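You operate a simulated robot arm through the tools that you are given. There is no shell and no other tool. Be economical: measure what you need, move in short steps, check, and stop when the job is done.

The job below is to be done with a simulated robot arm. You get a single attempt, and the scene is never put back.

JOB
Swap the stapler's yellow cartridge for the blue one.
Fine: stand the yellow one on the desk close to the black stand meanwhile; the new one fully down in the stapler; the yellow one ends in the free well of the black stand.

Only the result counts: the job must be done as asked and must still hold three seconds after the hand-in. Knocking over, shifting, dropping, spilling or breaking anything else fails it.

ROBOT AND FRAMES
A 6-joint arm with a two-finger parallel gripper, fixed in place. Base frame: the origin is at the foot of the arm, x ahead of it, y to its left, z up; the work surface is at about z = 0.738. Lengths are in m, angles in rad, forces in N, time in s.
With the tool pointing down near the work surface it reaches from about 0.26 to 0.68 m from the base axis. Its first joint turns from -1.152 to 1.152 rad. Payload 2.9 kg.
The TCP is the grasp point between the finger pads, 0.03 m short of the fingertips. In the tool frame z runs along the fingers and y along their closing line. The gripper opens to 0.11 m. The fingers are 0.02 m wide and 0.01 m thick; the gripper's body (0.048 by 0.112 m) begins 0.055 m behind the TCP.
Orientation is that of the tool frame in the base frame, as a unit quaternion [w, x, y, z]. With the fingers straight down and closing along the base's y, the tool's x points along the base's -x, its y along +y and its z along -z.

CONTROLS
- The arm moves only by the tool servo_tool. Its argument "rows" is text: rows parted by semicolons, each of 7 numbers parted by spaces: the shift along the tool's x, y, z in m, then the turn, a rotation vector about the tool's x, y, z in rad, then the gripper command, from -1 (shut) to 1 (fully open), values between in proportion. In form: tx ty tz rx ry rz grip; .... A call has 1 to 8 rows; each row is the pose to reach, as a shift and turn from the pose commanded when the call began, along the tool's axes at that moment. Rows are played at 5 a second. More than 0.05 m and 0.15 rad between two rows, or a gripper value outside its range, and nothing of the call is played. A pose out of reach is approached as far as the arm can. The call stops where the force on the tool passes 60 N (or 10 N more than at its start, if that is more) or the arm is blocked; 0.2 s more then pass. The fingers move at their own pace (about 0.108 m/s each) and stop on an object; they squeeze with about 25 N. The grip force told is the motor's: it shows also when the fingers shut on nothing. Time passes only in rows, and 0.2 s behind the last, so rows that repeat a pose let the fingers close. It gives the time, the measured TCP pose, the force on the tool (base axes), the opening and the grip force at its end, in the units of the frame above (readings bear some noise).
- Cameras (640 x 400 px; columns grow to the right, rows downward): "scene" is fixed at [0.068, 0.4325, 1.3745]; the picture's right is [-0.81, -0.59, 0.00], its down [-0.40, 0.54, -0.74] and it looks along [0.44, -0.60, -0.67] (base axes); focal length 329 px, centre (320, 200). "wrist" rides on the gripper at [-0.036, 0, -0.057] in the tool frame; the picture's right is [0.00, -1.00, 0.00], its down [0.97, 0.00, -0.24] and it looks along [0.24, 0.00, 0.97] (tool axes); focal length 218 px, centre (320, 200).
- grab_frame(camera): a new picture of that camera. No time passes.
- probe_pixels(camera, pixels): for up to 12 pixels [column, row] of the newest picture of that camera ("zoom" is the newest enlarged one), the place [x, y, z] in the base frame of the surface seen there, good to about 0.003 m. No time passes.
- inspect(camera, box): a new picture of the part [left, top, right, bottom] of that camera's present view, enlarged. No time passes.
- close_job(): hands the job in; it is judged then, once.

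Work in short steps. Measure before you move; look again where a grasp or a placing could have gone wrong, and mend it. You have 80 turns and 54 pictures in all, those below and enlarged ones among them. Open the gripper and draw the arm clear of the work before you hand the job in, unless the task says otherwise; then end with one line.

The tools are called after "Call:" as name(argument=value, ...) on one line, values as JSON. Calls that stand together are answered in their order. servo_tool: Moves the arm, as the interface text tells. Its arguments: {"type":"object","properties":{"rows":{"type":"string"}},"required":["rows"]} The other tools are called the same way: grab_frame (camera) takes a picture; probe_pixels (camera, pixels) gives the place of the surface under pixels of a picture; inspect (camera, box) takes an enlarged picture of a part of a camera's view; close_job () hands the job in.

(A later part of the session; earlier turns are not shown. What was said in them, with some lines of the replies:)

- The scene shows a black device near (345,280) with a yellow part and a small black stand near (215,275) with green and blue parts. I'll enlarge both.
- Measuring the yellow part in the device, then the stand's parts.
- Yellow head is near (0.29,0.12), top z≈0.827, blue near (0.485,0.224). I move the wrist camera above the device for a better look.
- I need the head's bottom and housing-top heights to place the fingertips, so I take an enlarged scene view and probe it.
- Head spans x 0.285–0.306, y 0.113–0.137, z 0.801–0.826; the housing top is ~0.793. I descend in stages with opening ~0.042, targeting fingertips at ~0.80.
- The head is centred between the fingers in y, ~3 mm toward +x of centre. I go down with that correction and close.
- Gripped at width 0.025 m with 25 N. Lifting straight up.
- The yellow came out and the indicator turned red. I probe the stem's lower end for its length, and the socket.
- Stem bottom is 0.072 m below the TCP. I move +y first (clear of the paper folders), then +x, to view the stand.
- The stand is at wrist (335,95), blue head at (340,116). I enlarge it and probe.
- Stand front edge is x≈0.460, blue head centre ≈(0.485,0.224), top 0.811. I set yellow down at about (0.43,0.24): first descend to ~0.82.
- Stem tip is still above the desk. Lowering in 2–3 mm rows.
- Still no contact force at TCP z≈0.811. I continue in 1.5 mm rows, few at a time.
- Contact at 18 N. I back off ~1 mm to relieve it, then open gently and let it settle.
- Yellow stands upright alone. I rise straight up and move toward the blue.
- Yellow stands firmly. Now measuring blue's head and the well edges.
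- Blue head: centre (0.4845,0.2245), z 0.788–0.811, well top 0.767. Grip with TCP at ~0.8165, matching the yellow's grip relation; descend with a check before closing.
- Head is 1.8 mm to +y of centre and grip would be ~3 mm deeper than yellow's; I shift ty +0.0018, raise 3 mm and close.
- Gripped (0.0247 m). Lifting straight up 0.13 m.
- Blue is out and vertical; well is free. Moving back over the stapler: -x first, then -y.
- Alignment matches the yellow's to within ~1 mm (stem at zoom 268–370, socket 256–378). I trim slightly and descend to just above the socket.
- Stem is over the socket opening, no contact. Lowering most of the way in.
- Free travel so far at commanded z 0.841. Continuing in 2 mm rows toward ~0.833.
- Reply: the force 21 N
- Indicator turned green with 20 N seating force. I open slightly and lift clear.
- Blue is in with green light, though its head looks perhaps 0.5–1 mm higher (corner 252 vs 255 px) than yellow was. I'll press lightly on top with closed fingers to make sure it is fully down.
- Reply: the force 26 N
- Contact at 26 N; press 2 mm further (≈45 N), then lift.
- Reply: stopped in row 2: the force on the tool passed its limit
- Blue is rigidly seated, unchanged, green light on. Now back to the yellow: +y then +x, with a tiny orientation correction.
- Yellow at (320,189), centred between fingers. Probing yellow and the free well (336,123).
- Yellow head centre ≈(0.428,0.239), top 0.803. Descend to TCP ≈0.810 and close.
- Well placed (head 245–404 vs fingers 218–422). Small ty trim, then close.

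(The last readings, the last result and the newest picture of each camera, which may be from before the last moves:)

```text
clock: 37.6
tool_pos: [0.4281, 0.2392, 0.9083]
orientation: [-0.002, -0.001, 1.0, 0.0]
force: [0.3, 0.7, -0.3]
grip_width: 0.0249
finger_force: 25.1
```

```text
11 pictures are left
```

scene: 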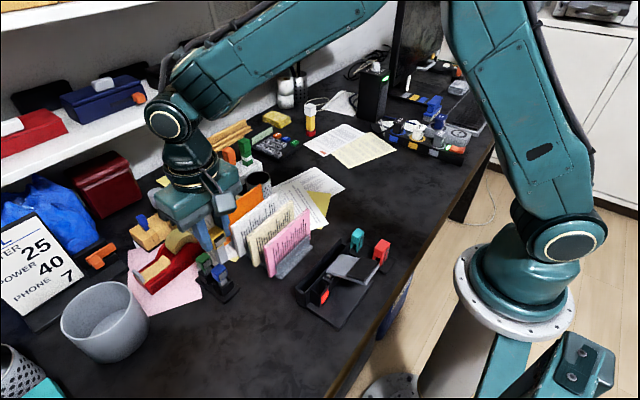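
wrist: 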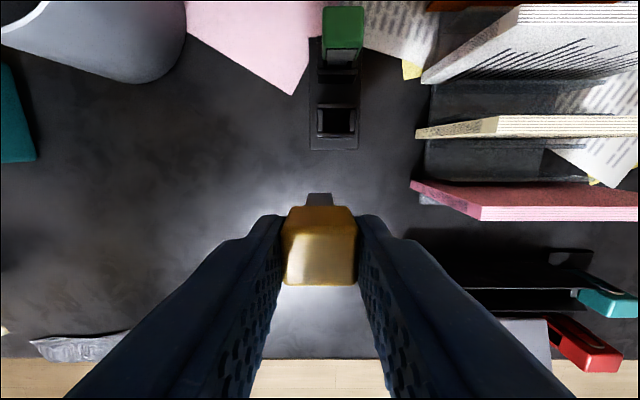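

Yellow held like the blue was. Moving over the free well (TCP target ≈(0.483,0.2247)).

Call:
servo_tool(rows="-0.02 -0.005 0 0 0 0 -1;-0.04 -0.01 0 0 0 0 -1;-0.056 -0.0147 0 0 0 0 -1;-0.056 -0.0147 0 0 0 0 -1;-0.056 -0.0147 0 0 0 0 -1")

Call:
inspect(camera="wrist", box=[270, 130, 370, 230])

Call:
inspect(camera="scene", box=[190, 220, 260, 290])

```text
clock: 38.8
tool_pos: [0.484, 0.2246, 0.9084]
orientation: [-0.001, -0.001, 1.0, 0.0]
force: [-0.2, 0.5, 0.0]
grip_width: 0.0246
finger_force: 25.0
```

```text
4.00 times, centred on (320, 180) of wrist
```

zoom: 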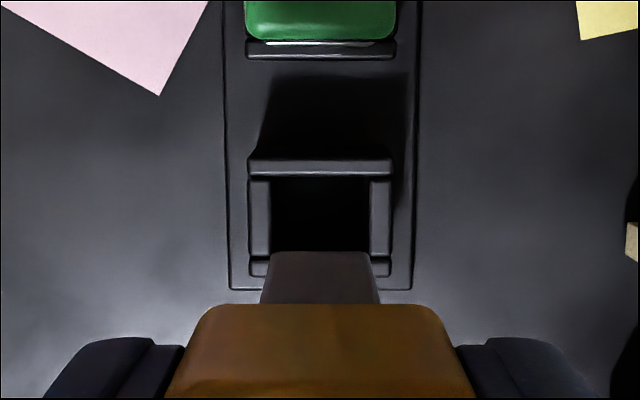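

```text
5.71 times, centred on (225, 255) of scene
```

zoom: 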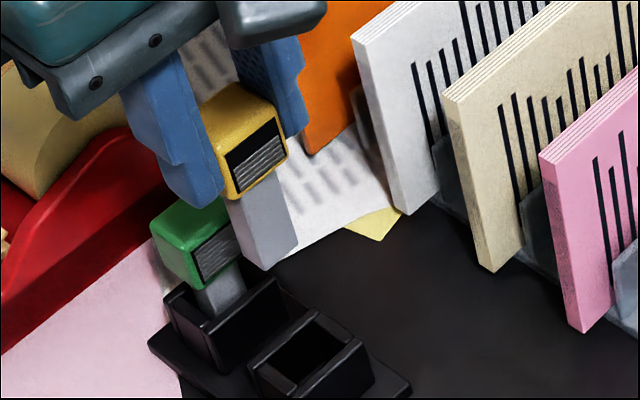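

Stem is aligned with the well within ~1 mm in both axes. Descending with force checks.

Call:
servo_tool(rows="0 0 0.025 0 0 0 -1;0 0 0.05 0 0 0 -1;0 0 0.062 0 0 0 -1;0 0 0.067 0 0 0 -1;0 0 0.072 0 0 0 -1;0 0 0.077 0 0 0 -1;0 0 0.077 0 0 0 -1")

Call:
inspect(camera="scene", box=[190, 230, 260, 300])

```text
clock: 40.4
tool_pos: [0.484, 0.2245, 0.8306]
orientation: [0.0, -0.001, 1.0, 0.001]
force: [0.5, -0.1, 0.2]
grip_width: 0.0249
finger_force: 24.4
```

```text
5.71 times, centred on (225, 265) of scene
```

zoom: 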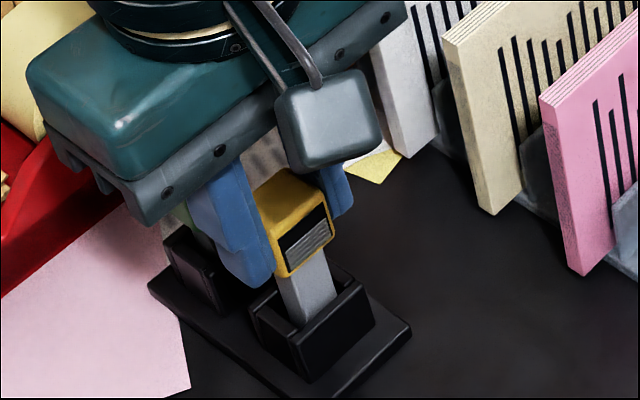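

Stem is entering the well freely. Lowering toward ~0.82 and then contact.

Call:
servo_tool(rows="0 0 0.003 0 0 0 -1;0 0 0.006 0 0 0 -1;0 0 0.009 0 0 0 -1;0 0 0.011 0 0 0 -1;0 0 0.011 0 0 0 -1")

```text
clock: 41.6
tool_pos: [0.4835, 0.2237, 0.8207]
orientation: [-0.001, -0.001, 1.0, 0.001]
force: [0.2, -0.6, -0.4]
grip_width: 0.025
finger_force: 25.1
```

Call:
servo_tool(rows="0 0 0.001 0 0 0 -1;0 0 0.002 0 0 0 -1;0 0 0.003 0 0 0 -1;0 0 0.003 0 0 0 -1")

```text
clock: 42.6
tool_pos: [0.4837, 0.2245, 0.8189]
orientation: [-0.001, 0.0, 1.0, 0.0]
force: [0.3, -0.1, 0.3]
grip_width: 0.0249
finger_force: 24.8
```

No contact yet at ~0.8185; continuing 1 mm at a time.

Call:
servo_tool(rows="0 0 0.001 0 0 0 -1;0 0 0.002 0 0 0 -1;0 0 0.002 0 0 0 -1")

```text
clock: 43.4
tool_pos: [0.4841, 0.2249, 0.8179]
orientation: [0.0, -0.001, 1.0, 0.001]
force: [-3.7, -0.4, 15.1]
grip_width: 0.0247
finger_force: 25.1
```

Contact at 15 N: it sits on the well floor. Ease off, open and lift straight up.

Call:
servo_tool(rows="0 0 -0.001 0 0 0 -1;0 0 -0.001 0 0 0 -0.5;0 0 -0.001 0 0 0 -0.3;0 0 -0.001 0 0 0 -0.25;0 0 -0.015 0 0 0 -0.25;0 0 -0.045 0 0 0 -0.25;0 0 -0.085 0 0 0 -0.25;0 0 -0.13 0 0 0 -0.25")

Call:
inspect(camera="scene", box=[190, 230, 260, 300])

Call:
probe_pixels(camera="zoom", pixels=[[275, 200], [190, 150], [285, 240], [210, 170]])

```text
clock: 45.2
tool_pos: [0.4837, 0.2248, 0.9482]
orientation: [0.0, 0.001, 1.0, 0.001]
force: [0.8, 0.4, 0.8]
grip_width: 0.041
finger_force: 0.0
```

```text
5.71 times, centred on (225, 265) of scene
```

zoom: 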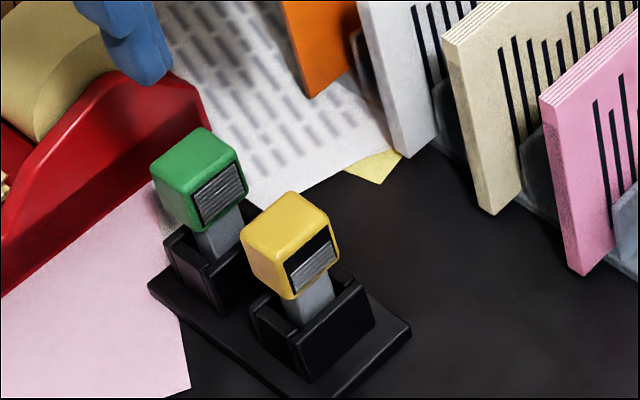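

```text
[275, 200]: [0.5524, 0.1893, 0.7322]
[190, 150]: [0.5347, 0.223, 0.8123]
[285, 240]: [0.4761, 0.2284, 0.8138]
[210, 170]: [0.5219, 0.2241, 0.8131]
```

Yellow sits in the well like the green beside it, top z≈0.813. I draw the arm clear upward and check the whole scene.

Call:
servo_tool(rows="0.02 0 -0.03 0 0 0 0;0.05 -0.02 -0.06 0 0 0 0;0.08 -0.04 -0.09 0 0 0 0;0.10 -0.06 -0.10 0 0 0 0;0.10 -0.06 -0.10 0 0 0 0")

Call:
grab_frame(camera="scene")

```text
clock: 46.4
tool_pos: [0.3845, 0.1626, 1.046]
orientation: [-0.001, -0.001, 1.0, 0.0]
force: [-0.7, -0.4, 0.0]
grip_width: 0.0548
finger_force: 0.1
```

```text
6 pictures are left
```

scene: 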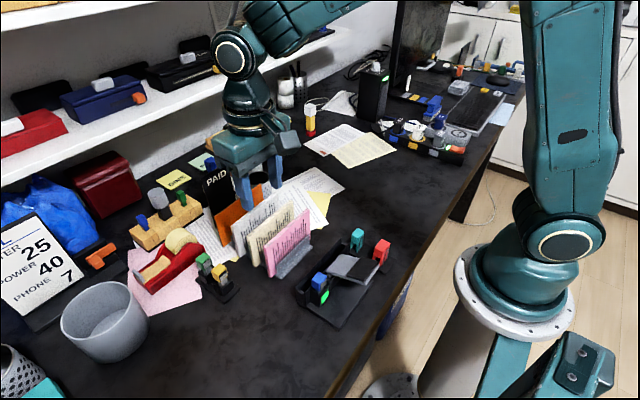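

Blue is in the stapler with the green light at (323,296), yellow is in the stand, the arm is clear and nothing else has moved. Handing in.

Call:
close_job()

```text
The job is handed in.
```

The swap is done: the blue cartridge is fully down in the stapler with its light green, and the yellow one is in the free well of the black stand. The job is handed in, with the arm clear of the work.
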